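You operate a simulated robot arm through the tools that you are given. There is no shell and no other tool. Be economical: measure what you need, move in short steps, check, and stop when the job is done.

You are at the controls of a simulated two-armed robot. One attempt, no reset.

Task
Take the green bottle from the top of the intake box and put it on the filling bench. Take the lid off the teal tin on the top of the cool shelf and lay it down there. Fetch the green mask and set it on the grey shelf behind the drums. Turn the south dial to 8 mm. Open the collars drawer, put the blue bottle from the despatch bench top in the inside of the collars drawer and shut the drawer again. Put the teal jar from the despatch bench top on top of the yellow filter. Put the blue tag on the despatch bench top away on the shelf of the orders board. Open the blue door, take the teal strainer and put it on the upper shelf of the care cabinet and shut the door again. Take the green plug and put it on the back of the result table. Fetch the blue filter from the middle shelf of the store rack and set it on the top of the store rack. Any order will do. Set down upright: green bottle, green mask, blue bottle, teal jar.

It is judged by the outcome, as a careful person would: the job done as asked, and still so three seconds after it is handed in. It fails if anything else is knocked over, pushed out of place, dropped, spilled or broken. Lids that push on must go on centred and level and be pressed home; caps that screw on are set level and turned clockwise until they are tight.

Robot
Two 7-joint arms with two-finger parallel grippers on one trunk, on a base that drives. Base frame: it is fixed to the floor where the robot stands at the start and does not move with it; the origin is under the middle of the robot, x ahead of it, y to its left, z up; the surface under the hand at the start is at about z = 800. Lengths are in mm, angles in rad, forces in N, time in s.
The left shoulder is at the start at [20, 170, 1353], the right one opposite. With the tool pointing down near the work surface each hand reaches from about 100 to 600 mm from the robot's upright axis, wherever it stands, measured 20 degrees to its own side. Places, roughly: back of the result table (221x20 cm) [6920, -4900, 760]; blue bottle (5x5x12 cm) [1400, -7500, 800]; blue door [4400, -3400, 500]; blue filter (13x8x4 cm) [7100, -2100, 900]; blue tag (5x3x10 cm) [2300, -7600, 800]; collars drawer [1200, -7700, 600]; filling bench [1100, 2000, 500]; green bottle (7x7x22 cm) [500, -200, 900]; green mask (5x5x8 cm) [-300, -700, 800]; green plug (4x4x3 cm) [4200, -3800, 900]; grey shelf behind the drums (65x18 cm) [1560, 2600, 640]; inside of the collars drawer [1300, -7800, 500]; shelf of the orders board (18x57 cm) [3960, -4480, 860]; south dial [2100, -1800, 500]; teal jar (7x7x12 cm) [1800, -7200, 900]; teal strainer (9x9x6 cm) [4900, -2300, 800]; teal tin (8x8x8 cm) [100, -600, 800]; top of the store rack [7100, -1900, 1600]; upper shelf of the care cabinet [4600, -3600, 500]; yellow filter [2000, -7500, 750]. Payload 3.8 kg a hand.
The tool frame of a hand sits at the grasp point between the pads (the TCP): z along the fingers, y along the line on which they close. The tips reach 30 mm beyond it. The gripper opens to 110 mm. The fingers are 20 mm wide and 10 mm thick; the gripper's body (48 by 112 mm) begins 55 mm behind the TCP.
Orientation is that of the tool frame in the base frame, as a unit quaternion [w, x, y, z]. With the fingers straight down and closing along the base's y, the tool's x points along the base's -x, its y along +y and its z along -z.

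Tools
- The arms move only by the tool drive_tool. It takes "left_deltas", "right_deltas" or both (then of equal length, played together; a hand with none holds still); each is one flat list of numbers, 7 for each row, row after row: the turn, a rotation vector about the tool's x, y, z in rad, then the shift along the tool's x, y, z in mm, then the opening, from 0 (shut) to 1 (fully open). In form: [rx, ry, rz, x, y, z, hand, rx, ry, rz, x, y, z, hand, ...]. A call has 1 to 10 rows; each row shifts and turns the commanded pose from where the row before left it, along the tool's axes as they then stand. A row lasts 0.2 s, in which the tool goes at most 50 mm and 0.15 rad; a call with a longer step from one row to the next is refused whole, and so is a gripper value outside its range. A pose out of reach is approached as far as the arm can. The call stops where the force on the tool passes 40 N (or 10 N more than at its start, if that is more) or the arm is blocked; 0.2 s more then pass. The fingers move at their own pace (about 72 mm/s each) and stop on an object; they squeeze with about 44 N. The grip force told is the motor's: it shows also when the fingers shut on nothing. Time passes only in rows, and 0.2 s behind the last, so rows that do not move let the fingers close. It gives the time, the measured TCP pose, the force on the tool (base axes), the opening and the grip force at its end, in the units of the frame above (readings bear some noise), with the torque about the TCP (base axes, N m) and any sound that the robot's microphone picked up.
- Cameras (640 x 400 px; columns grow to the right, rows downward): "scene" is now at [87, -56.9, 1495.5]; the picture's right is [-0.69, -0.72, 0.00], its down [-0.51, 0.49, -0.71] and it looks along [0.51, -0.49, -0.70] (base axes); focal length 231 px, centre (320, 200). "left" rides on the left gripper at [72, -17, -103] in its tool frame; the picture's right is [0.23, 0.97, 0.00], its down [-0.76, 0.18, -0.62] and it looks along [-0.61, 0.14, 0.78] (tool axes); focal length 222 px, centre (320, 200). "right" rides on the right gripper at [72, 17, -103] in its tool frame; the picture's right is [-0.23, 0.97, 0.00], its down [-0.76, -0.18, -0.62] and it looks along [-0.61, -0.14, 0.78] (tool axes); focal length 222 px, centre (320, 200).
- get_image(camera): a new picture of that camera. No time passes.
- raise_lower(by): slides the trunk up (or, below 0, down) by that many mm; the arms and the scene camera ride with it, the base frame stays. It gives what a move gives, with no picture.
- steer(legs): drives the robot by 1 to 6 legs, each [ahead, turn to the left] in mm and rad, along the robot's own axes; the way and the turn of a leg run together, so that a leg with both is an arc; at most 1500 mm and 3.142 rad a leg. The arms and the cameras ride along, it lands a little off, and it stops where it bumps. It gives what a move gives.
- turn_head(pan, tilt): turns the head with the scene camera to pan (to the left, within 1.396 rad either way) and tilt (down, from -0.506 to 1.204), counted from straight ahead of the robot. It gives what a move gives.
- pixel_to_xyz(camera, pixels): for up to 12 pixels [column, row] of the newest picture of that camera ("zoom" is the newest enlarged one), the place [x, y, z] in the base frame of the surface seen there, good to about 2 mm, but the place of the scene camera against the robot may be out by one fixed shift of up to 12 mm in any direction. No time passes.
- zoom(camera, box): a new picture of the part [left, top, right, bottom] of that camera's present view, enlarged. No time passes.
- job_done(): hands the job in; it is judged then, once.

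Keep the steps short. Do not move on a guess: measure, check each grasp and each placing, and mend mistakes. In all there are 364 turns and 308 pictures (those below and enlarged ones count). Leave the grippers open and the arms clear of the work at the hand-in unless told otherwise, and finish with a single line.

The tools are called after ">>>" as a command line: name --argument value ..., lists and objects as JSON in quotes. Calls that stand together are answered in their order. drive_tool: Moves the arms, as the interface text tells. Its arguments: {"type":"object","properties":{"left_deltas":{"type":"array"},"right_deltas":{"type":"array"}},"required":[]} The other tools are called the same way: raise_lower (by) slides the trunk up or down; steer (legs) drives the base; turn_head (pan, tilt) turns the head that bears the scene camera; get_image (camera) takes a picture; pixel_to_xyz (camera, pixels) gives the place of the surface under pixels of a picture; zoom (camera, box) takes an enlarged picture of a part of a camera's view; job_done () hands the job in.

At the start:

```text
time: 0.0
left_position: [414.6, -71.5, 1241.4]
left_tool_rot: [0.0, 0.0, 1.0, -0.001]
left_contact_force: [0.6, 0.1, -1.1]
left_ft_torque: [0.03, 0.02, -0.03]
left_width: 109.7
left_grasp_force: 0.1
right_position: [274.2, -395.2, 1124.2]
right_tool_rot: [0.0, 0.0, 1.0, 0.0]
right_contact_force: [0.3, 0.6, -0.1]
right_ft_torque: [0.02, 0.01, 0.03]
right_width: 110.2
right_grasp_force: 0.1
trunk travel left (down, up): [-450.0, 120.0]
robot x, y, heading: [0.8, -0.5, -0.001]
head pan, tilt: [-0.763, 0.782]
```

scene: 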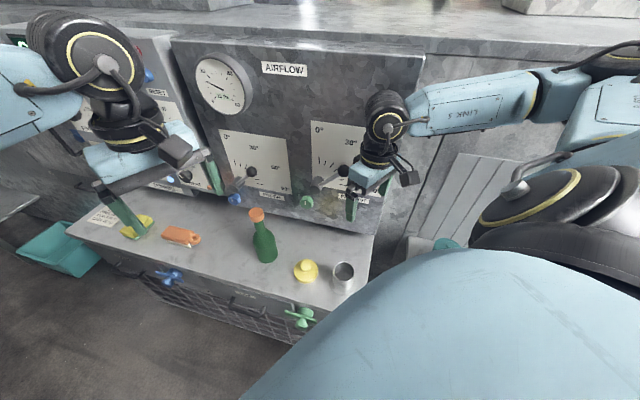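
right: 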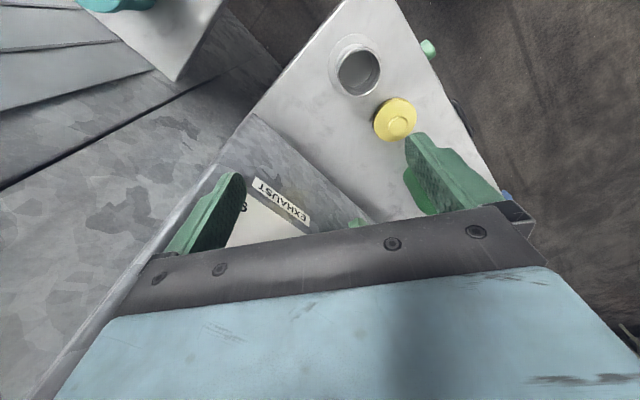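
left: 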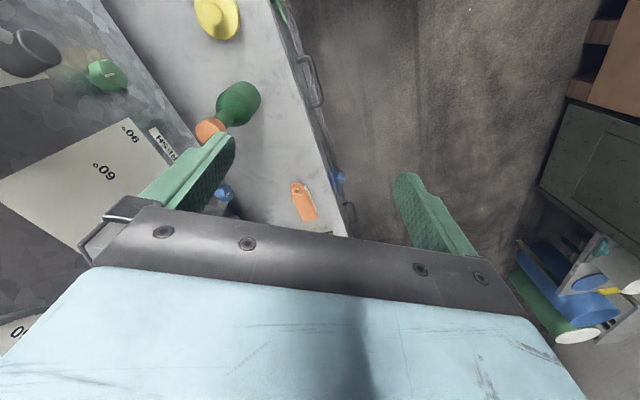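

I see the green bottle with its orange cap at about (264,240) in the scene picture. I'll measure it and the things around it.

>>> pixel_to_xyz --camera "scene" --pixels '[[257, 213], [262, 235], [266, 255], [306, 268], [344, 268], [180, 238], [135, 228], [444, 243], [302, 315], [170, 276], [250, 290], [330, 250]]'

>>> zoom --camera "scene" --box '[60, 160, 380, 360]'

>>> pixel_to_xyz --camera "left" --pixels '[[240, 100], [209, 130], [216, 15], [304, 200], [225, 110]]'

```text
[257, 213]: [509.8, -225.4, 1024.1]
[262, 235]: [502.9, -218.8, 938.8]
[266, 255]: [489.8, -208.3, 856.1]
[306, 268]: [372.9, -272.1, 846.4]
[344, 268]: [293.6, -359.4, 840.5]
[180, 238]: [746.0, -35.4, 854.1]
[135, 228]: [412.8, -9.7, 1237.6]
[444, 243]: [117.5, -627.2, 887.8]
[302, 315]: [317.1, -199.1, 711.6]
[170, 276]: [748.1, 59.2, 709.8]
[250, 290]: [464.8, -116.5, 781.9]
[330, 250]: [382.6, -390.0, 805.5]
```

```text
2.00 times, centred on (220, 260) of scene
```

zoom: 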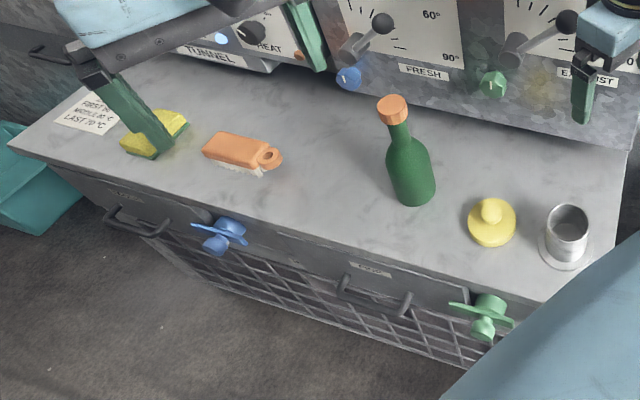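

```text
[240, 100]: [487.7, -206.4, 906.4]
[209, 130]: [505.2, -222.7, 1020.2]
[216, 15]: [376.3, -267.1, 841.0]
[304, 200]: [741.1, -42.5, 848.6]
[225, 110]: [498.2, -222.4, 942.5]
```

The left camera and the scene camera agree to about 5 mm. Before moving I'll look around to learn the layout.

>>> turn_head --pan -1.39 --tilt 0.7

>>> get_image --camera "scene"

>>> turn_head --pan 0.0 --tilt 0.3

>>> get_image --camera "scene"

>>> turn_head --pan 1.2 --tilt 0.3

>>> get_image --camera "scene"

```text
time: 1.0
left_position: [414.8, -71.8, 1241.0]
left_tool_rot: [-0.001, 0.0, 1.0, 0.0]
left_contact_force: [-0.1, -0.3, -0.9]
left_ft_torque: [0.02, -0.02, 0.03]
left_width: 110.2
left_grasp_force: 0.0
right_position: [274.6, -396.5, 1125.0]
right_tool_rot: [0.0, 0.0, 1.0, 0.001]
right_contact_force: [0.1, -0.1, -1.0]
right_ft_torque: [0.03, 0.03, -0.01]
right_width: 109.9
right_grasp_force: 0.1
trunk travel left (down, up): [-450.0, 120.0]
robot x, y, heading: [-1.7, -0.9, -0.005]
head pan, tilt: [-1.389, 0.7]
```

```text
303 pictures are left
```

scene: 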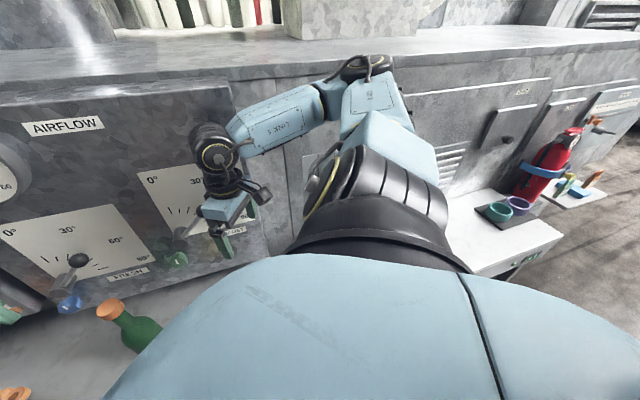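

```text
time: 2.5
left_position: [414.9, -71.1, 1240.7]
left_tool_rot: [-0.001, 0.0, 1.0, 0.0]
left_contact_force: [0.4, 0.2, -0.5]
left_ft_torque: [0.02, 0.0, 0.01]
left_width: 110.2
left_grasp_force: 0.1
right_position: [275.1, -395.3, 1125.0]
right_tool_rot: [0.0, 0.0, 1.0, 0.0]
right_contact_force: [-0.5, 1.1, 0.0]
right_ft_torque: [-0.01, -0.01, 0.0]
right_width: 109.9
right_grasp_force: 0.0
trunk travel left (down, up): [-450.0, 120.0]
robot x, y, heading: [1.3, -0.5, 0.0]
head pan, tilt: [0.0, 0.3]
```

```text
302 pictures are left
```

scene: 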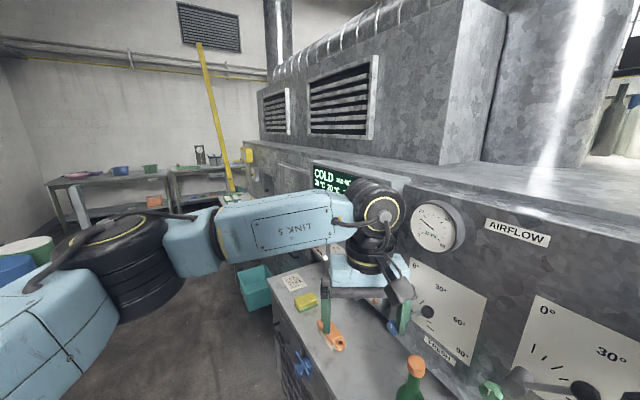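

```text
time: 4.0
left_position: [415.3, -72.7, 1240.6]
left_tool_rot: [0.0, 0.0, 1.0, 0.0]
left_contact_force: [-1.0, -0.2, -0.3]
left_ft_torque: [0.0, 0.01, -0.01]
left_width: 109.9
left_grasp_force: 0.2
right_position: [273.9, -394.1, 1124.4]
right_tool_rot: [0.0, 0.001, 1.0, 0.0]
right_contact_force: [0.6, 0.2, -0.2]
right_ft_torque: [-0.03, -0.01, 0.03]
right_width: 110.0
right_grasp_force: 0.0
trunk travel left (down, up): [-450.0, 120.0]
robot x, y, heading: [-0.4, 0.3, 0.001]
head pan, tilt: [1.201, 0.3]
```

```text
301 pictures are left
```

scene: 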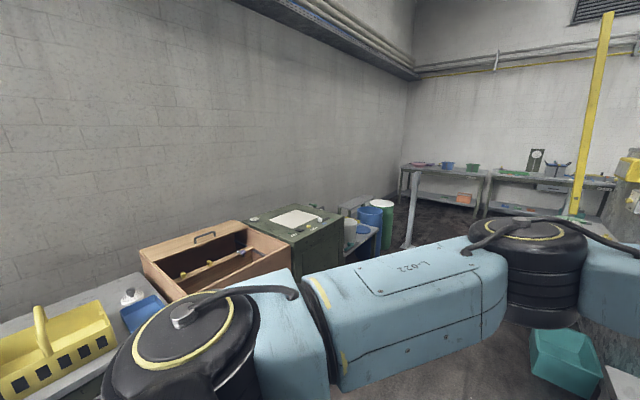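

First the green bottle. I turn the head back toward it and measure the bottle and the levers behind it.

>>> turn_head --pan -0.5 --tilt 0.8

>>> zoom --camera "scene" --box '[220, 60, 540, 260]'

>>> zoom --camera "left" --box '[80, 20, 320, 170]'

```text
time: 5.7
left_position: [415.7, -71.7, 1242.1]
left_tool_rot: [0.0, 0.0, 1.0, 0.0]
left_contact_force: [-0.4, -1.0, 0.5]
left_ft_torque: [-0.01, -0.02, 0.01]
left_width: 110.0
left_grasp_force: 0.0
right_position: [274.8, -395.7, 1125.1]
right_tool_rot: [0.001, 0.0, 1.0, -0.001]
right_contact_force: [0.2, 0.7, -0.4]
right_ft_torque: [0.01, -0.01, 0.0]
right_width: 109.9
right_grasp_force: 0.0
trunk travel left (down, up): [-450.0, 120.0]
robot x, y, heading: [1.3, 0.2, -0.002]
head pan, tilt: [-0.499, 0.799]
```

```text
2.00 times, centred on (380, 160) of scene
```

zoom: 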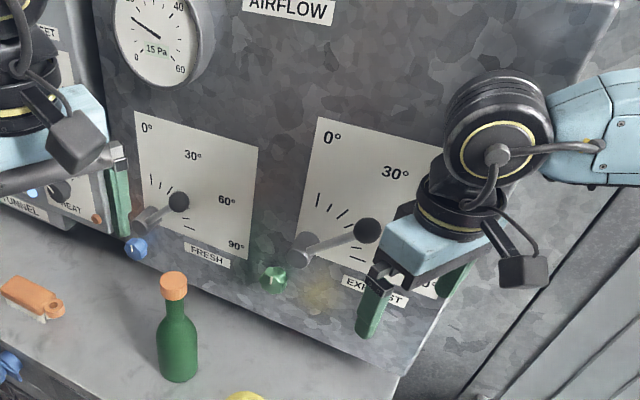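

```text
2.67 times, centred on (200, 95) of left
```

zoom: 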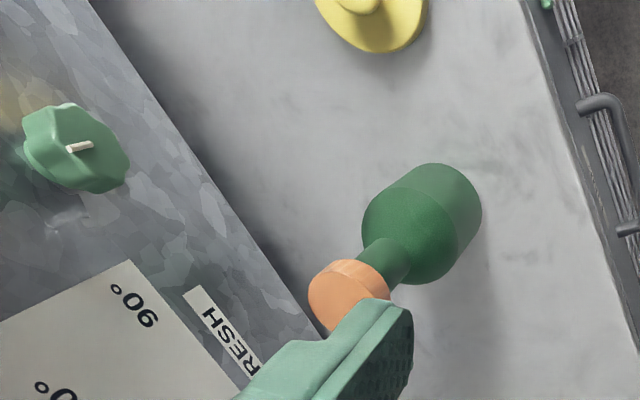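

>>> pixel_to_xyz --camera "zoom" --pixels '[[345, 302], [468, 200], [400, 265], [90, 65], [365, 390], [20, 5]]'

>>> zoom --camera "scene" --box '[220, 60, 540, 260]'

>>> pixel_to_xyz --camera "zoom" --pixels '[[173, 278], [174, 295], [176, 306], [177, 318], [178, 335], [180, 370], [366, 230], [178, 200], [275, 278], [136, 248], [395, 375], [200, 275]]'

```text
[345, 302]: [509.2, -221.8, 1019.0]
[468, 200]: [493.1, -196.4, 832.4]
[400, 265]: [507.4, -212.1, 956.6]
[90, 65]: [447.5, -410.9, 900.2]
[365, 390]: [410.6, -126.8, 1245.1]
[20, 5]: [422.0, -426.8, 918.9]
```

```text
2.00 times, centred on (380, 160) of scene
```

zoom: 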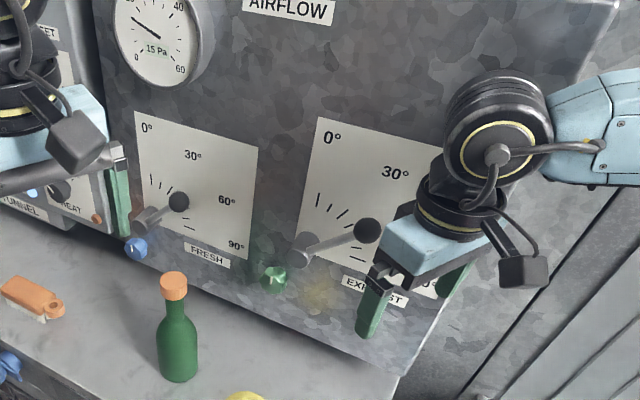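

```text
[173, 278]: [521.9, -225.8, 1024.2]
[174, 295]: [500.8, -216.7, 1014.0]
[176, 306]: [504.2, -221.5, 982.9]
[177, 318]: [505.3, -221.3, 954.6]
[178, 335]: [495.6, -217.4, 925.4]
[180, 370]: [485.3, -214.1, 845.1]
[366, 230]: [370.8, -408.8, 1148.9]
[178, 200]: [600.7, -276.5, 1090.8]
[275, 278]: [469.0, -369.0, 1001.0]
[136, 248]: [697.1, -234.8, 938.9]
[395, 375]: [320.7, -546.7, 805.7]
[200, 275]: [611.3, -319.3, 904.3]
```

The bottle's axis is near (517,-222), its cap top at about z 1020 and its neck at z 945–985. I move the left hand aside and bring the right hand away from the panel, turning it to close along the panel.

>>> drive_tool --left_deltas '[0, 0, 0, 10, 40, 0, 1, 0, 0, 0, 10, 40, 0, 1, 0, 0, 0, 10, 40, 0, 1, 0, 0, 0, 10, 40, 0, 1, 0, 0, 0, 10, 40, 0, 1, 0, 0, 0, 10, 40, 0, 1, 0, 0, 0, 0, 30, 0, 1, 0, 0, 0, 0, 0, 0, 1, 0, 0, 0, 0, 0, 0, 1, 0, 0, 0, 0, 0, 0, 1]' --right_deltas '[0, 0, 0, -6, 36, -5, 1, 0, 0, 0, -6, 36, -5, 1, 0, 0, 0, -7, 36, 0, 1, 0, 0, 0, -7, 36, 0, 1, 0, 0, 0.15, 0, 0, 0, 1, 0, 0, 0.15, 0, 0, 0, 1, 0, 0, 0.15, 0, 0, 0, 1, 0, 0, 0.15, 0, 0, 0, 1, 0, 0, 0.15, 0, 0, 0, 1, 0, 0, 0.15, 0, 0, 0, 1]'

```text
time: 7.9
left_position: [357.7, 196.2, 1240.6]
left_tool_rot: [0.0, 0.0, 1.0, -0.001]
left_contact_force: [-0.3, -0.4, 0.1]
left_ft_torque: [0.0, 0.01, 0.0]
left_width: 109.9
left_grasp_force: 0.1
right_position: [299.6, -251.4, 1136.3]
right_tool_rot: [0.0, 0.436, 0.9, 0.0]
right_contact_force: [0.7, -0.1, 0.4]
right_ft_torque: [0.0, 0.0, -0.01]
right_width: 110.3
right_grasp_force: 0.1
trunk travel left (down, up): [-450.0, 120.0]
robot x, y, heading: [3.8, 2.0, -0.003]
head pan, tilt: [-0.499, 0.799]
```

>>> drive_tool --right_deltas '[0, 0, 0, -22.4, 37.6, 0, 0.8, 0, 0, 0, -22.4, 37.6, 0, 0.8, 0, 0, 0, -22.4, 37.6, 0, 0.8, 0, 0, 0, -22.4, 37.6, 0, 0.8, 0, 0, 0, -22.4, 37.6, 0, 0.8, 0, 0, 0.13, 0, 0, 0, 0.8]'

>>> get_image --camera "right"

>>> get_image --camera "scene"

```text
time: 9.3
left_position: [354.6, 195.0, 1240.6]
left_tool_rot: [0.0, 0.0, 1.0, 0.0]
left_contact_force: [-0.3, 0.9, -0.1]
left_ft_torque: [0.03, 0.01, -0.04]
left_width: 109.9
left_grasp_force: 0.1
right_position: [517.0, -223.8, 1132.6]
right_tool_rot: [0.0, 0.493, 0.87, 0.0]
right_contact_force: [-0.3, -0.6, 0.3]
right_ft_torque: [0.02, -0.01, 0.0]
right_width: 88.0
right_grasp_force: 0.0
trunk travel left (down, up): [-450.0, 120.0]
robot x, y, heading: [-3.4, -0.6, -0.0]
head pan, tilt: [-0.499, 0.799]
```

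```text
297 pictures are left
```

right: 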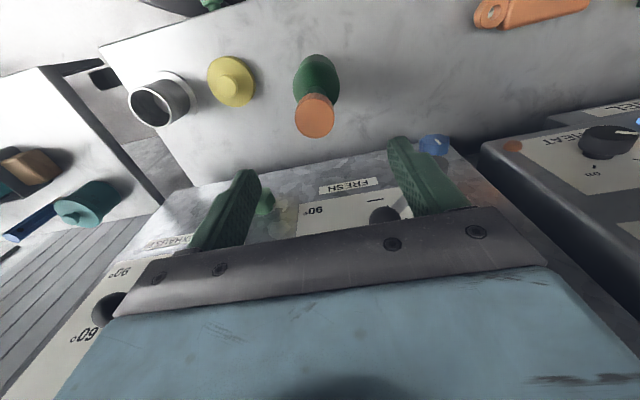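

```text
296 pictures are left
```

scene: 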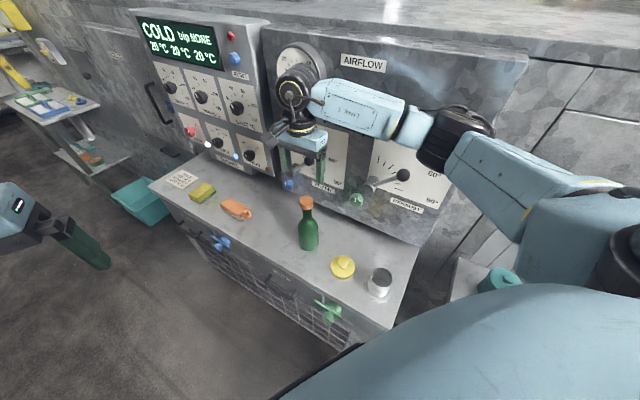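

>>> pixel_to_xyz --camera "right" --pixels '[[315, 118], [315, 97], [296, 115], [334, 115], [315, 136], [318, 75]]'

>>> zoom --camera "right" --box '[240, 40, 400, 140]'

```text
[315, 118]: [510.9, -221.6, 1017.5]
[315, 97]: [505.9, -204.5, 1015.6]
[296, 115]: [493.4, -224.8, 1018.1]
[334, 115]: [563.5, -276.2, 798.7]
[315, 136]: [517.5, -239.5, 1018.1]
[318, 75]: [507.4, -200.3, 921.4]
```

```text
4.00 times, centred on (320, 90) of right
```

zoom: 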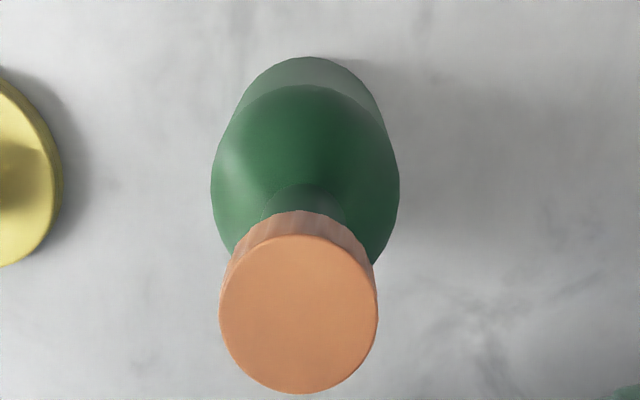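

The cap's centre is at (511,-222) by the hand camera. I shift by -6/+2 mm and go down to z 972.

>>> drive_tool --right_deltas '[0, 0, 0, 4.8, -4, 10, 0.8, 0, 0, 0, 0, 0, 40, 0.8, 0, 0, 0, 0, 0, 40, 0.8, 0, 0, 0, 0, 0, 40, 0.8, 0, 0, 0, 0, 0, 30, 0.8, 0, 0, 0, 0, 0, 0, 0, 0, 0, 0, 0, 0, 0, 0, 0, 0, 0, 0, 0, 0, 0, 0, 0, 0, 0, 0, 0, 0]'

>>> get_image --camera "right"

>>> get_image --camera "scene"

```text
time: 11.3
left_position: [357.6, 195.0, 1240.2]
left_tool_rot: [0.0, 0.0, 1.0, -0.001]
left_contact_force: [0.4, -0.1, 0.1]
left_ft_torque: [0.02, 0.01, 0.0]
left_width: 109.9
left_grasp_force: 0.1
right_position: [511.7, -219.5, 972.7]
right_tool_rot: [0.0, 0.492, 0.87, 0.0]
right_contact_force: [-0.7, -0.3, -0.5]
right_ft_torque: [-0.02, 0.0, 0.01]
right_width: 39.5
right_grasp_force: 43.8
trunk travel left (down, up): [-450.0, 120.0]
robot x, y, heading: [-1.8, -1.0, -0.006]
head pan, tilt: [-0.499, 0.799]
```

```text
294 pictures are left
```

right: 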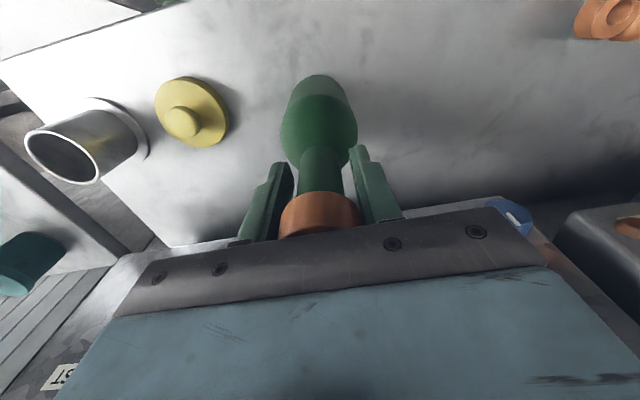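

```text
293 pictures are left
```

scene: 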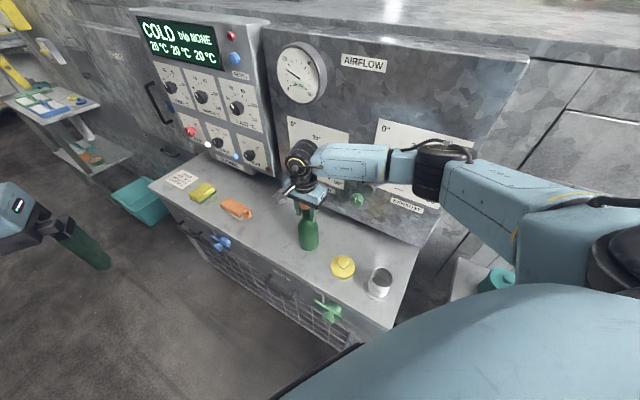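

The bottle is held (39.5 mm, 44 N). I lift it 150 mm and draw it back toward the robot.

>>> drive_tool --right_deltas '[0, 0, 0, 0, 0, -20, 0, 0, 0, 0, 0, 0, -40, 0, 0, 0, 0, 0, 0, -45, 0, 0, 0, 0, 0, 0, -45, 0, 0, 0, 0, 25, -30, 0, 0, 0, 0, 0, 25, -30, 0, 0, 0, 0, 0, 25, -30, 0, 0, 0, 0, 0, 25, -30, 0, 0, 0, 0, 0, 15, -30, 0, 0, 0, 0, 0, 0, -20, 0, 0]'

>>> turn_head --pan 0.9 --tilt 0.5

>>> get_image --camera "scene"

>>> get_image --camera "right"

```text
time: 13.5
left_position: [356.6, 194.6, 1241.0]
left_tool_rot: [0.0, 0.0, 1.0, 0.0]
left_contact_force: [0.5, 0.3, 0.0]
left_ft_torque: [0.01, 0.02, -0.01]
left_width: 109.9
left_grasp_force: 0.0
right_position: [304.2, -211.9, 1123.9]
right_tool_rot: [0.0, 0.493, 0.87, 0.0]
right_contact_force: [-0.4, -0.4, -3.9]
right_ft_torque: [-0.01, 0.01, -0.02]
right_width: 39.4
right_grasp_force: 43.5
trunk travel left (down, up): [-450.0, 120.0]
robot x, y, heading: [1.7, 1.2, -0.004]
head pan, tilt: [-0.499, 0.799]
```

```text
time: 15.0
left_position: [356.7, 195.6, 1242.3]
left_tool_rot: [-0.001, 0.0, 1.0, -0.001]
left_contact_force: [0.4, -0.5, 0.2]
left_ft_torque: [-0.01, -0.04, 0.02]
left_width: 109.9
left_grasp_force: 0.1
right_position: [304.9, -209.3, 1126.4]
right_tool_rot: [0.001, 0.492, 0.871, 0.0]
right_contact_force: [0.5, -0.5, -3.2]
right_ft_torque: [0.0, 0.0, 0.01]
right_width: 39.4
right_grasp_force: 44.2
trunk travel left (down, up): [-450.0, 120.0]
robot x, y, heading: [-0.1, -1.3, 0.001]
head pan, tilt: [0.901, 0.499]
```

```text
292 pictures are left
```

scene: 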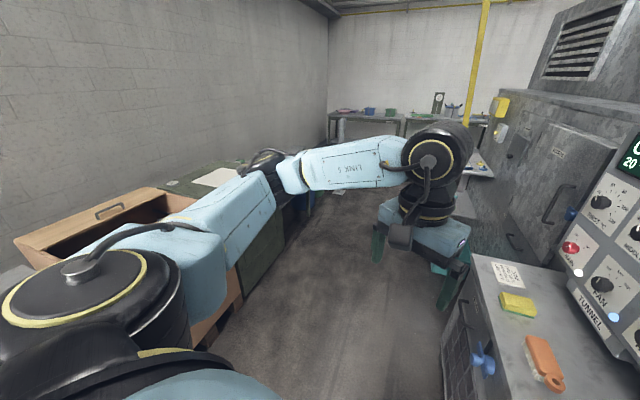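

```text
291 pictures are left
```

right: 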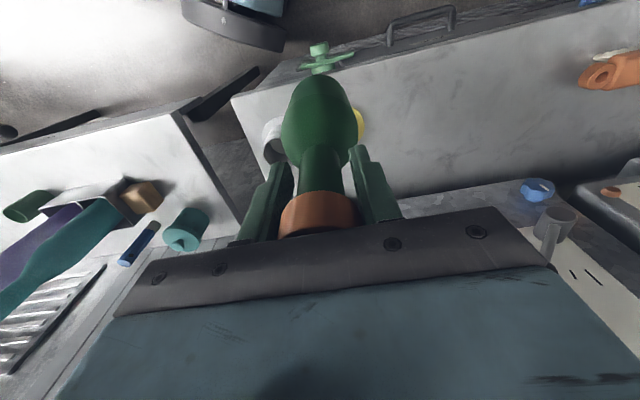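

>>> pixel_to_xyz --camera "scene" --pixels '[[340, 170], [400, 127], [340, 250], [330, 320], [240, 280], [285, 230], [450, 330], [325, 140], [220, 175], [215, 120], [480, 165], [435, 265]]'

>>> zoom --camera "scene" --box '[150, 80, 470, 280]'

```text
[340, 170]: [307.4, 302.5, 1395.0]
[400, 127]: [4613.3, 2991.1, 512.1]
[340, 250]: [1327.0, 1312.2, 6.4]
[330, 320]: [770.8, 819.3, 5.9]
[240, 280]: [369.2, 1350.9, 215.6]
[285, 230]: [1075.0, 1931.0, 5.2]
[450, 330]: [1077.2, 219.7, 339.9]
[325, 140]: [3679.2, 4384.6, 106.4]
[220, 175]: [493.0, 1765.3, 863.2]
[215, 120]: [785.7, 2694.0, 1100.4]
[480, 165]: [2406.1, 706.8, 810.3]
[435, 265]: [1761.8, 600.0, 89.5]
```

```text
2.00 times, centred on (310, 180) of scene
```

zoom: 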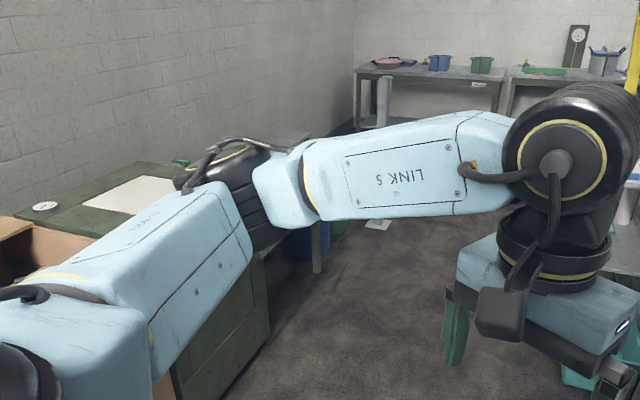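

The corridor runs at about 31°, the machine to its right and furniture along the left wall. I turn left and drive toward the filling bench, stopping short of it to look.

>>> steer --legs '[[0, 0.83], [1300, 0]]'

>>> turn_head --pan 0.5 --tilt 0.6

>>> get_image --camera "scene"

```text
time: 23.7
left_position: [964.7, 1350.5, 1240.4]
left_tool_rot: [0.001, -0.401, 0.916, 0.0]
left_contact_force: [0.6, -0.1, 0.6]
left_ft_torque: [0.0, 0.01, -0.01]
left_width: 109.8
left_grasp_force: 0.1
right_position: [1228.4, 1037.9, 1124.9]
right_tool_rot: [0.0, 0.102, 0.995, -0.001]
right_contact_force: [-0.5, 0.6, -3.4]
right_ft_torque: [-0.01, 0.02, -0.01]
right_width: 39.0
right_grasp_force: 43.6
trunk travel left (down, up): [-450.0, 120.0]
robot x, y, heading: [868.7, 955.8, 0.826]
head pan, tilt: [0.901, 0.499]
```

```text
time: 24.6
left_position: [964.5, 1350.5, 1241.0]
left_tool_rot: [0.0, -0.401, 0.916, 0.0]
left_contact_force: [-0.2, 0.1, 0.5]
left_ft_torque: [-0.02, 0.01, -0.01]
left_width: 109.9
left_grasp_force: 0.0
right_position: [1227.6, 1036.7, 1124.9]
right_tool_rot: [0.0, 0.102, 0.995, 0.001]
right_contact_force: [-0.1, -0.4, -3.8]
right_ft_torque: [0.02, 0.02, -0.01]
right_width: 39.2
right_grasp_force: 43.5
trunk travel left (down, up): [-450.0, 120.0]
robot x, y, heading: [866.2, 960.2, 0.823]
head pan, tilt: [0.499, 0.6]
```

```text
289 pictures are left
```

scene: 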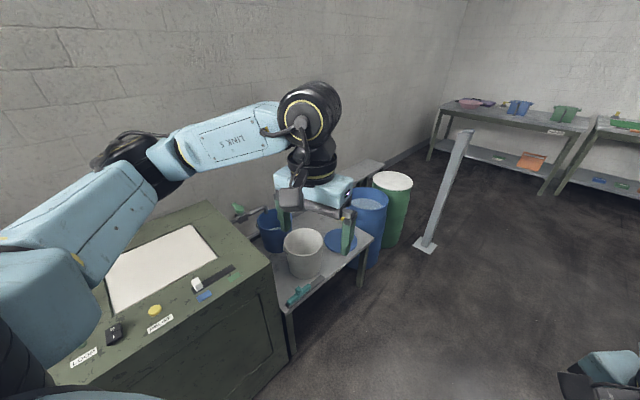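

>>> pixel_to_xyz --camera "scene" --pixels '[[303, 270], [303, 235], [345, 242], [290, 315], [330, 265], [370, 195], [392, 180], [372, 162], [270, 225], [360, 280], [310, 285], [240, 212]]'

>>> zoom --camera "scene" --box '[220, 150, 420, 320]'

```text
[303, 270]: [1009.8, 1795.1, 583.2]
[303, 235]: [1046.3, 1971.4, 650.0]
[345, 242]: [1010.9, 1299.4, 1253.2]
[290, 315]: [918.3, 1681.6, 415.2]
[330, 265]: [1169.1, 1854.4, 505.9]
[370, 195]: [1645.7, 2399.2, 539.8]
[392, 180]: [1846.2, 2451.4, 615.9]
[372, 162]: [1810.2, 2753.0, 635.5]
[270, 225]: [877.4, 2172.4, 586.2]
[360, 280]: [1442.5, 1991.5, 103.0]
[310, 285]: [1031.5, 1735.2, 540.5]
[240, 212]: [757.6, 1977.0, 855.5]
```

```text
2.35 times, centred on (320, 235) of scene
```

zoom: 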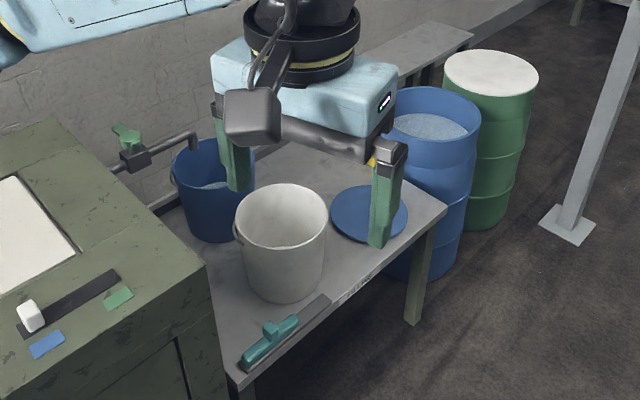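

The filling bench top is at z 505; there is free room between bucket and blue lid at its front. I lift the left hand 110 mm clear, then drive up and face the bench.

>>> drive_tool --left_deltas '[0, 0, 0, 20, -20, -40, 1, 0, 0, 0, 20, -20, -40, 1, 0, 0, 0, 20, -20, -40, 1]'

>>> steer --legs '[[0, 0.03], [610, 0], [0, 1.26]]'

>>> turn_head --pan -0.3 --tilt 1.0

>>> get_image --camera "scene"

```text
time: 25.4
left_position: [969.0, 1267.2, 1364.5]
left_tool_rot: [0.0, -0.401, 0.916, 0.0]
left_contact_force: [-0.3, -0.2, -0.6]
left_ft_torque: [0.03, -0.02, -0.01]
left_width: 110.1
left_grasp_force: 0.0
right_position: [1228.5, 1037.1, 1124.8]
right_tool_rot: [0.0, 0.102, 0.995, 0.0]
right_contact_force: [0.2, 1.0, -3.4]
right_ft_torque: [0.05, -0.02, -0.03]
right_width: 39.5
right_grasp_force: 43.6
trunk travel left (down, up): [-450.0, 120.0]
robot x, y, heading: [867.4, 953.3, 0.822]
head pan, tilt: [0.499, 0.6]
```

```text
time: 32.4
left_position: [1006.0, 1604.1, 1364.4]
left_tool_rot: [0.0, 0.871, -0.49, 0.0]
left_contact_force: [0.3, 0.8, 0.3]
left_ft_torque: [0.0, -0.03, -0.01]
left_width: 110.1
left_grasp_force: 0.0
right_position: [1300.3, 1789.2, 1124.5]
right_tool_rot: [-0.001, -0.517, 0.856, 0.0]
right_contact_force: [-0.8, 0.9, -3.1]
right_ft_torque: [-0.02, 0.02, -0.01]
right_width: 39.4
right_grasp_force: 43.8
trunk travel left (down, up): [-450.0, 120.0]
robot x, y, heading: [1277.3, 1422.4, 2.115]
head pan, tilt: [0.499, 0.6]
```

```text
time: 33.5
left_position: [1006.2, 1601.8, 1363.9]
left_tool_rot: [0.0, 0.872, -0.49, 0.0]
left_contact_force: [-0.4, -0.2, 0.6]
left_ft_torque: [-0.02, -0.03, 0.01]
left_width: 109.9
left_grasp_force: 0.1
right_position: [1299.8, 1790.6, 1124.4]
right_tool_rot: [0.0, -0.517, 0.856, -0.001]
right_contact_force: [0.1, -1.0, -3.8]
right_ft_torque: [-0.03, 0.0, 0.0]
right_width: 38.9
right_grasp_force: 44.3
trunk travel left (down, up): [-450.0, 120.0]
robot x, y, heading: [1279.6, 1420.8, 2.117]
head pan, tilt: [-0.3, 1.0]
```

```text
287 pictures are left
```

scene: 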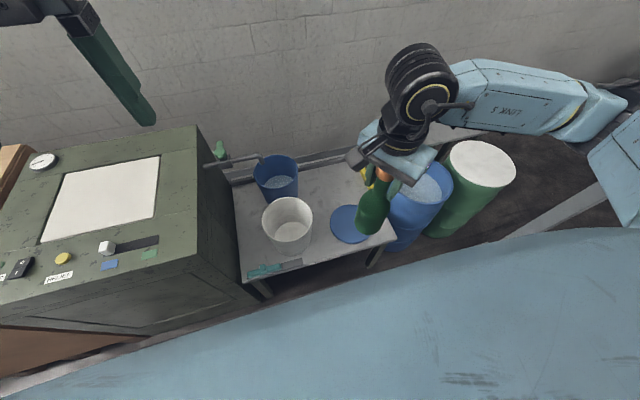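

>>> pixel_to_xyz --camera "scene" --pixels '[[322, 240], [315, 257], [332, 195], [318, 205], [345, 205], [330, 222], [350, 182], [366, 228], [392, 238], [300, 268], [290, 210], [298, 185]]'

>>> zoom --camera "scene" --box '[220, 130, 420, 280]'

```text
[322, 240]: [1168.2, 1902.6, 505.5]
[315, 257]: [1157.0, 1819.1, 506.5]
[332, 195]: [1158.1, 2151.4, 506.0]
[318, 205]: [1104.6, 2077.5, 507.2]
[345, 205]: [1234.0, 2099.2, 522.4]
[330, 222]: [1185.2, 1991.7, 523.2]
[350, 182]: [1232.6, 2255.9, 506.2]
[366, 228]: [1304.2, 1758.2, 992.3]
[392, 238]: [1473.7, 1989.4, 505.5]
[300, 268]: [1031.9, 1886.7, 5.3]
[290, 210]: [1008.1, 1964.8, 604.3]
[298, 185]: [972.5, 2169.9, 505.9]
```

```text
2.67 times, centred on (320, 205) of scene
```

zoom: 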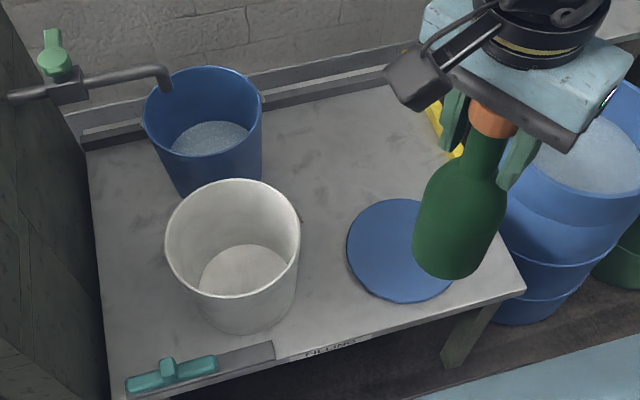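

>>> pixel_to_xyz --camera "zoom" --pixels '[[297, 250], [295, 300], [270, 325], [350, 235], [352, 265], [370, 290], [300, 350], [325, 290], [395, 202], [330, 130], [240, 345], [166, 240]]'

```text
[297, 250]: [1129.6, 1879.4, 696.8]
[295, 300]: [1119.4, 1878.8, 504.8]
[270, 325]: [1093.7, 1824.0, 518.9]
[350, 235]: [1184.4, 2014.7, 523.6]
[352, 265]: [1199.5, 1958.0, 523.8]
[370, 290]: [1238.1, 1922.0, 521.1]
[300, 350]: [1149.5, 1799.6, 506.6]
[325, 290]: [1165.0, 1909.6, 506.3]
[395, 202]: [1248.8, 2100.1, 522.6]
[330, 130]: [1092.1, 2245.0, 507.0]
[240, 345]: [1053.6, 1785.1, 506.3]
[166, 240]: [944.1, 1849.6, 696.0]
```

Free spot: (1188,1888), about 23 mm clear of the bucket rim, 25 mm of the lid and inside the front edge. I move over it at height, then lower the trunk 350 mm.

>>> drive_tool --right_deltas '[0, 0, 0, -8.7, 36.2, 0, 0, 0, 0, 0, -8.7, 36.2, 0, 0, 0, 0, 0, -8.7, 36.2, 0, 0, 0, 0, 0, -8.7, 36.2, 0, 0, 0, 0, 0, 0, 0, 0, 0]'

>>> raise_lower --by -350

>>> get_image --camera "scene"

>>> get_image --camera "right"

```text
time: 34.7
left_position: [1005.6, 1603.9, 1364.2]
left_tool_rot: [0.0, 0.872, -0.49, 0.0]
left_contact_force: [0.5, -0.1, 0.0]
left_ft_torque: [-0.01, 0.04, -0.01]
left_width: 110.1
left_grasp_force: 0.0
right_position: [1185.0, 1889.0, 1123.8]
right_tool_rot: [0.0, -0.518, 0.856, 0.0]
right_contact_force: [-0.3, 0.3, -3.9]
right_ft_torque: [-0.01, -0.01, -0.02]
right_width: 39.0
right_grasp_force: 44.5
trunk travel left (down, up): [-450.0, 120.0]
robot x, y, heading: [1279.6, 1416.6, 2.115]
head pan, tilt: [-0.3, 1.0]
```

```text
time: 38.1
left_position: [1006.4, 1603.6, 1014.3]
left_tool_rot: [0.0, 0.872, -0.49, 0.0]
left_contact_force: [0.6, -0.5, 0.5]
left_ft_torque: [0.02, -0.03, 0.0]
left_width: 110.0
left_grasp_force: 0.0
right_position: [1187.1, 1888.0, 773.1]
right_tool_rot: [0.0, -0.518, 0.856, 0.001]
right_contact_force: [-0.5, -0.6, -3.2]
right_ft_torque: [-0.01, -0.01, 0.01]
right_width: 38.3
right_grasp_force: 44.2
trunk travel left (down, up): [-100.0, 470.0]
robot x, y, heading: [1275.6, 1419.6, 2.121]
head pan, tilt: [-0.3, 1.0]
```

```text
285 pictures are left
```

scene: 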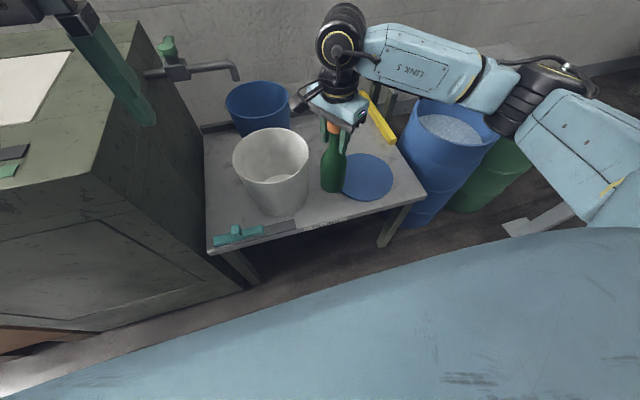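

```text
284 pictures are left
```

right: 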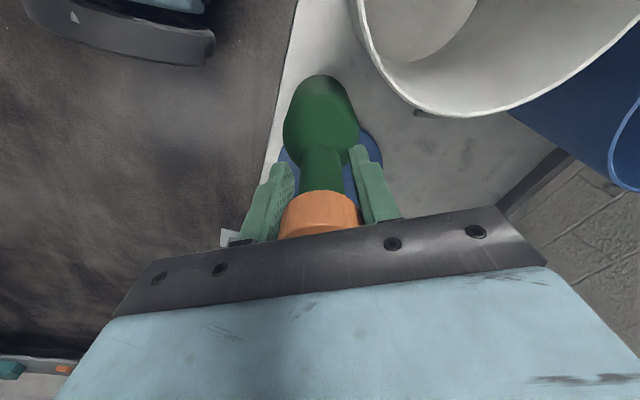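

Bucket rim and lid are clear of the bottle. I shift 8 mm inward and go down, with small steps at the end.

>>> drive_tool --right_deltas '[0, 0, 0, -4.3, 6.8, 0, 0, 0, 0, 0, 0, 0, 40, 0, 0, 0, 0, 0, 0, 40, 0, 0, 0, 0, 0, 0, 8, 0, 0, 0, 0, 0, 0, 3, 0, 0, 0, 0, 0, 0, 2, 0, 0, 0, 0, 0, 0, 2, 0]'

>>> get_image --camera "scene"

>>> get_image --camera "right"

```text
time: 39.7
left_position: [1006.6, 1603.8, 1013.4]
left_tool_rot: [0.0, 0.872, -0.49, 0.0]
left_contact_force: [-0.6, -0.5, -0.2]
left_ft_torque: [0.01, 0.0, 0.01]
left_width: 109.6
left_grasp_force: 0.0
right_position: [1183.1, 1896.1, 678.7]
right_tool_rot: [0.001, -0.518, 0.856, -0.001]
right_contact_force: [-1.3, 0.8, -3.5]
right_ft_torque: [-0.05, 0.02, -0.04]
right_width: 38.6
right_grasp_force: 43.8
trunk travel left (down, up): [-100.0, 470.0]
robot x, y, heading: [1278.3, 1419.9, 2.118]
head pan, tilt: [-0.3, 1.0]
```

```text
283 pictures are left
```

scene: 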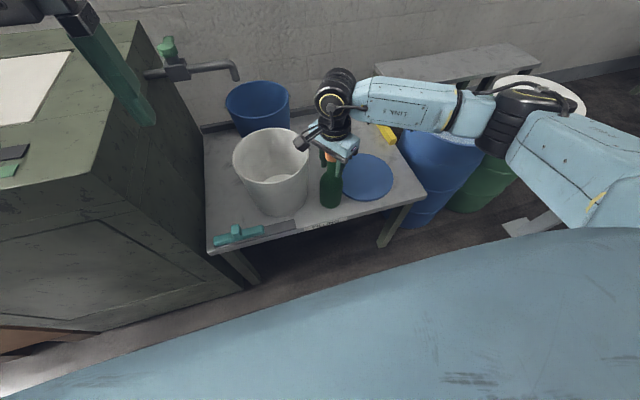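

```text
282 pictures are left
```

right: 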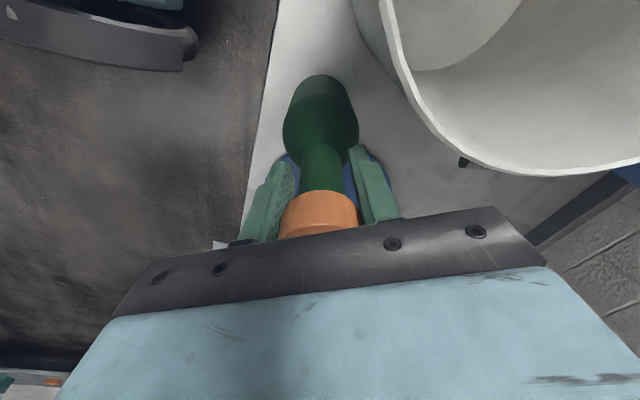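

Not yet on the bench (force unchanged). I go on down in small steps until it touches.

>>> drive_tool --right_deltas '[0, 0, 0, 0, 0, 2, 0, 0, 0, 0, 0, 0, 2, 0, 0, 0, 0, 0, 0, 2, 0]'

```text
time: 40.5
left_position: [1006.3, 1604.2, 1013.6]
left_tool_rot: [0.0, 0.872, -0.49, 0.001]
left_contact_force: [-0.4, -0.6, -0.1]
left_ft_torque: [0.01, -0.01, -0.01]
left_width: 109.9
left_grasp_force: 0.1
right_position: [1182.2, 1894.6, 673.7]
right_tool_rot: [0.001, -0.518, 0.856, 0.001]
right_contact_force: [0.7, -1.2, 0.9]
right_ft_torque: [0.02, -0.03, -0.01]
right_width: 38.6
right_grasp_force: 44.0
trunk travel left (down, up): [-100.0, 470.0]
robot x, y, heading: [1278.1, 1418.3, 2.117]
head pan, tilt: [-0.3, 1.0]
```

The force turned from -3.5 to about +1: it stands on the bench. I open to 60 mm and rise.

>>> drive_tool --right_deltas '[0, 0, 0, 0, 0, 0, 0.55, 0, 0, 0, 0, 0, 0, 0.55, 0, 0, 0, 0, 0, -10, 0.55, 0, 0, 0, 0, 0, -40, 0.55, 0, 0, 0, 0, 0, -40, 0.55, 0, 0, 0, 0, 0, -40, 0.55, 0, 0, 0, 0, 0, -40, 0.55]'

>>> get_image --camera "scene"

```text
time: 42.1
left_position: [1006.3, 1602.7, 1014.0]
left_tool_rot: [0.0, 0.872, -0.489, 0.0]
left_contact_force: [-0.2, 0.4, -0.4]
left_ft_torque: [-0.04, 0.01, 0.0]
left_width: 109.8
left_grasp_force: 0.0
right_position: [1181.0, 1898.1, 844.2]
right_tool_rot: [0.0, -0.517, 0.856, 0.0]
right_contact_force: [0.3, -0.1, 0.6]
right_ft_torque: [0.01, -0.03, 0.0]
right_width: 60.4
right_grasp_force: 0.0
trunk travel left (down, up): [-100.0, 470.0]
robot x, y, heading: [1279.6, 1419.6, 2.118]
head pan, tilt: [-0.3, 1.0]
```

```text
281 pictures are left
```

scene: 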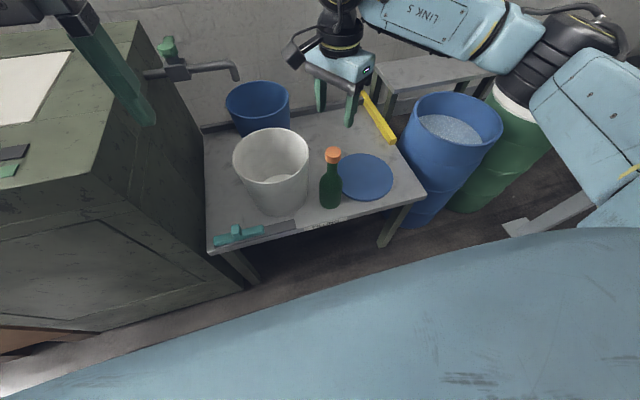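

The bottle stands upright. While here I measure the grey shelf behind the drums, at about (440,70), for the mask later.

>>> turn_head --pan -0.6 --tilt 0.7

>>> get_image --camera "scene"

```text
time: 42.9
left_position: [1006.1, 1602.9, 1014.3]
left_tool_rot: [-0.001, 0.872, -0.49, 0.0]
left_contact_force: [-0.3, 0.0, -0.9]
left_ft_torque: [0.0, 0.02, 0.0]
left_width: 110.2
left_grasp_force: 0.0
right_position: [1181.3, 1898.6, 843.2]
right_tool_rot: [-0.001, -0.517, 0.856, 0.0]
right_contact_force: [0.0, 0.9, 0.1]
right_ft_torque: [0.01, 0.02, 0.04]
right_width: 60.3
right_grasp_force: 0.2
trunk travel left (down, up): [-100.0, 470.0]
robot x, y, heading: [1275.6, 1419.1, 2.118]
head pan, tilt: [-0.6, 0.7]
```

```text
280 pictures are left
```

scene: 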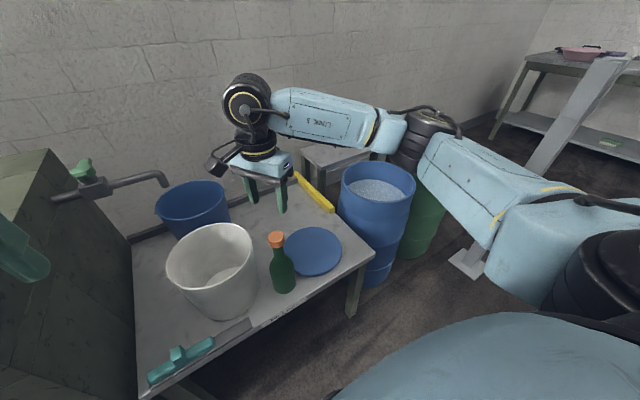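

>>> raise_lower --by 350

>>> drive_tool --right_deltas '[0, 0, 0, 40, -15, 0, 1, 0, 0, 0, 40, -15, 0, 1, 0, 0, 0, 40, -15, 0, 1, 0, 0, 0, 40, -15, 0, 1, 0, 0, 0, 40, -15, 0, 1]' --left_deltas '[0, 0, 0, 30, 0, 0, 1, 0, 0, 0, 30, 0, 0, 1, 0, 0, 0, 0, 0, 0, 1, 0, 0, 0, 0, 0, 0, 1, 0, 0, 0, 0, 0, 0, 1]'

>>> get_image --camera "scene"

```text
time: 46.4
left_position: [1004.6, 1602.7, 1364.9]
left_tool_rot: [0.0, 0.871, -0.491, 0.001]
left_contact_force: [0.4, 0.0, -0.4]
left_ft_torque: [0.01, -0.02, 0.0]
left_width: 110.1
left_grasp_force: 0.0
right_position: [1181.3, 1898.7, 1192.2]
right_tool_rot: [0.001, -0.517, 0.856, 0.0]
right_contact_force: [0.0, -0.7, 0.0]
right_ft_torque: [0.0, 0.01, 0.0]
right_width: 60.4
right_grasp_force: 0.1
trunk travel left (down, up): [-450.0, 120.0]
robot x, y, heading: [1277.0, 1421.4, 2.115]
head pan, tilt: [-0.6, 0.7]
```

```text
time: 47.6
left_position: [1037.7, 1551.3, 1362.2]
left_tool_rot: [-0.001, 0.871, -0.491, 0.001]
left_contact_force: [-0.1, -0.2, -0.6]
left_ft_torque: [-0.02, -0.03, -0.02]
left_width: 110.0
left_grasp_force: 0.1
right_position: [1158.0, 1684.5, 1194.0]
right_tool_rot: [0.0, -0.516, 0.856, 0.0]
right_contact_force: [0.6, -0.6, 0.2]
right_ft_torque: [0.0, -0.02, 0.0]
right_width: 109.9
right_grasp_force: 0.1
trunk travel left (down, up): [-450.0, 120.0]
robot x, y, heading: [1276.0, 1417.4, 2.121]
head pan, tilt: [-0.6, 0.7]
```

```text
279 pictures are left
```

scene: 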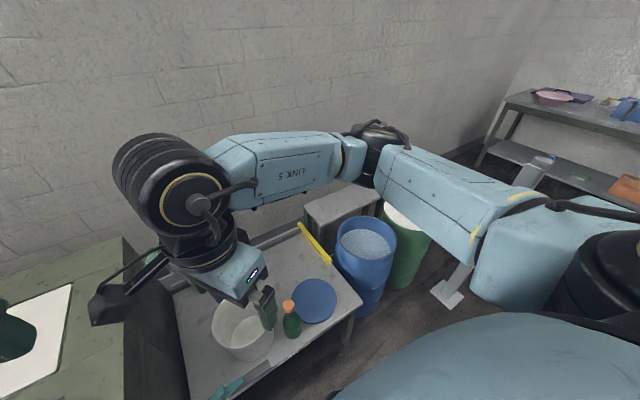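

>>> pixel_to_xyz --camera "scene" --pixels '[[310, 208], [345, 205], [370, 195], [335, 220], [330, 196], [365, 240], [402, 215], [385, 190]]'

```text
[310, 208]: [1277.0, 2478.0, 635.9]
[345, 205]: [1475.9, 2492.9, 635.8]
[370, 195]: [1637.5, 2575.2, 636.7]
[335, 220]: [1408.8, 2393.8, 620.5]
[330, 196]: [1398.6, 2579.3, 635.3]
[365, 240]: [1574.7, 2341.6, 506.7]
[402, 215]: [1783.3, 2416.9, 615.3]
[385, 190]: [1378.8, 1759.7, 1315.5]
```

The shelf top reads z 636 (really about 631), front edge about 1340 mm along the corridor's normal. Now I drive back to the cool shelf, where tin and mask can both be reached from one stand.

>>> steer --legs '[[0, 1.818], [1150, 0], [1150, 0], [0, 1.317]]'

>>> turn_head --pan 0.0 --tilt 0.8

>>> get_image --camera "scene"

```text
time: 66.4
left_position: [-82.3, -344.8, 1363.4]
left_tool_rot: [-0.001, 0.498, 0.867, 0.0]
left_contact_force: [0.2, -0.3, 0.0]
left_ft_torque: [0.0, -0.02, -0.05]
left_width: 110.0
left_grasp_force: 0.0
right_position: [-204.8, -476.7, 1193.0]
right_tool_rot: [0.0, 0.861, 0.509, 0.0]
right_contact_force: [0.3, 0.1, -0.3]
right_ft_torque: [0.02, -0.01, -0.03]
right_width: 109.9
right_grasp_force: 0.2
trunk travel left (down, up): [-450.0, 120.0]
robot x, y, heading: [-315.1, -204.4, -1.042]
head pan, tilt: [-0.6, 0.7]
```

```text
time: 67.4
left_position: [-80.0, -345.4, 1363.8]
left_tool_rot: [0.0, 0.498, 0.867, 0.0]
left_contact_force: [-0.2, 0.0, -0.4]
left_ft_torque: [0.0, -0.01, -0.01]
left_width: 110.0
left_grasp_force: 0.1
right_position: [-203.9, -476.4, 1192.5]
right_tool_rot: [0.0, 0.861, 0.509, 0.0]
right_contact_force: [0.2, -0.8, 0.0]
right_ft_torque: [0.02, 0.0, 0.0]
right_width: 110.1
right_grasp_force: 0.0
trunk travel left (down, up): [-450.0, 120.0]
robot x, y, heading: [-316.2, -204.7, -1.04]
head pan, tilt: [0.0, 0.799]
```

```text
278 pictures are left
```

scene: 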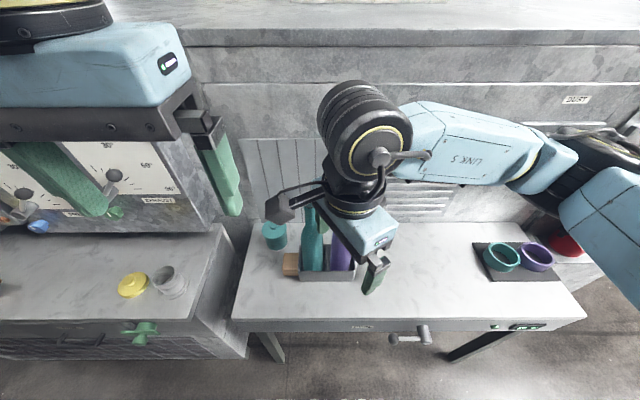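

The tin is at (274,235). The right hand hides part of the shelf; I move it right and square it up to look for the mask.

>>> drive_tool --right_deltas '[0, 0, 0, -41, -24, 0, 1, 0, 0, 0, -41, -24, 0, 1, 0, 0, 0, -41, -24, 0, 1, 0, 0, -0.149, 0, 0, 0, 1, 0, 0, -0.149, 0, 0, 0, 1, 0, 0, -0.149, 0, 0, 0, 1, 0, 0, -0.149, 0, 0, 0, 1, 0, 0, -0.149, 0, 0, 0, 1, 0, 0, -0.149, 0, 0, 0, 1, 0, 0, -0.149, 0, 0, 0, 1]'

>>> get_image --camera "scene"

>>> get_image --camera "right"

```text
time: 69.6
left_position: [-82.4, -345.0, 1363.2]
left_tool_rot: [0.0, 0.499, 0.867, 0.001]
left_contact_force: [0.3, 0.0, 0.1]
left_ft_torque: [-0.04, 0.03, 0.0]
left_width: 110.2
left_grasp_force: 0.1
right_position: [-327.9, -549.7, 1193.2]
right_tool_rot: [0.001, 0.492, 0.871, 0.0]
right_contact_force: [0.3, -1.1, 0.0]
right_ft_torque: [0.01, 0.04, -0.01]
right_width: 110.1
right_grasp_force: 0.1
trunk travel left (down, up): [-450.0, 120.0]
robot x, y, heading: [-314.4, -205.8, -1.036]
head pan, tilt: [0.0, 0.799]
```

```text
277 pictures are left
```

scene: 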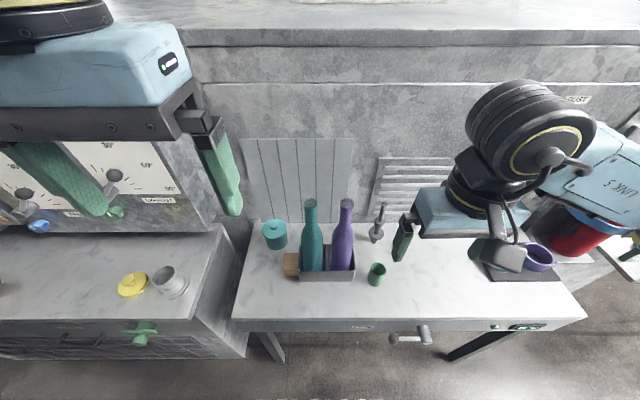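

```text
276 pictures are left
```

right: 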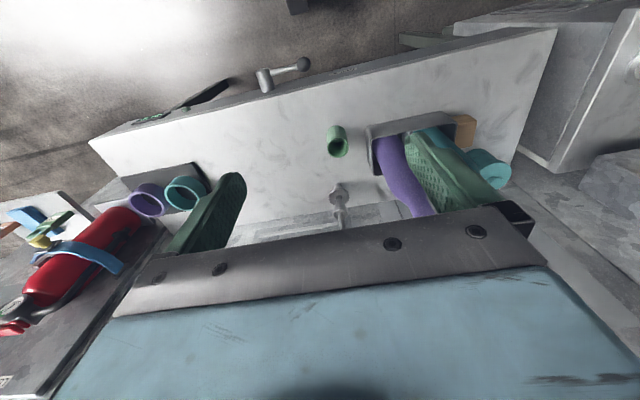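

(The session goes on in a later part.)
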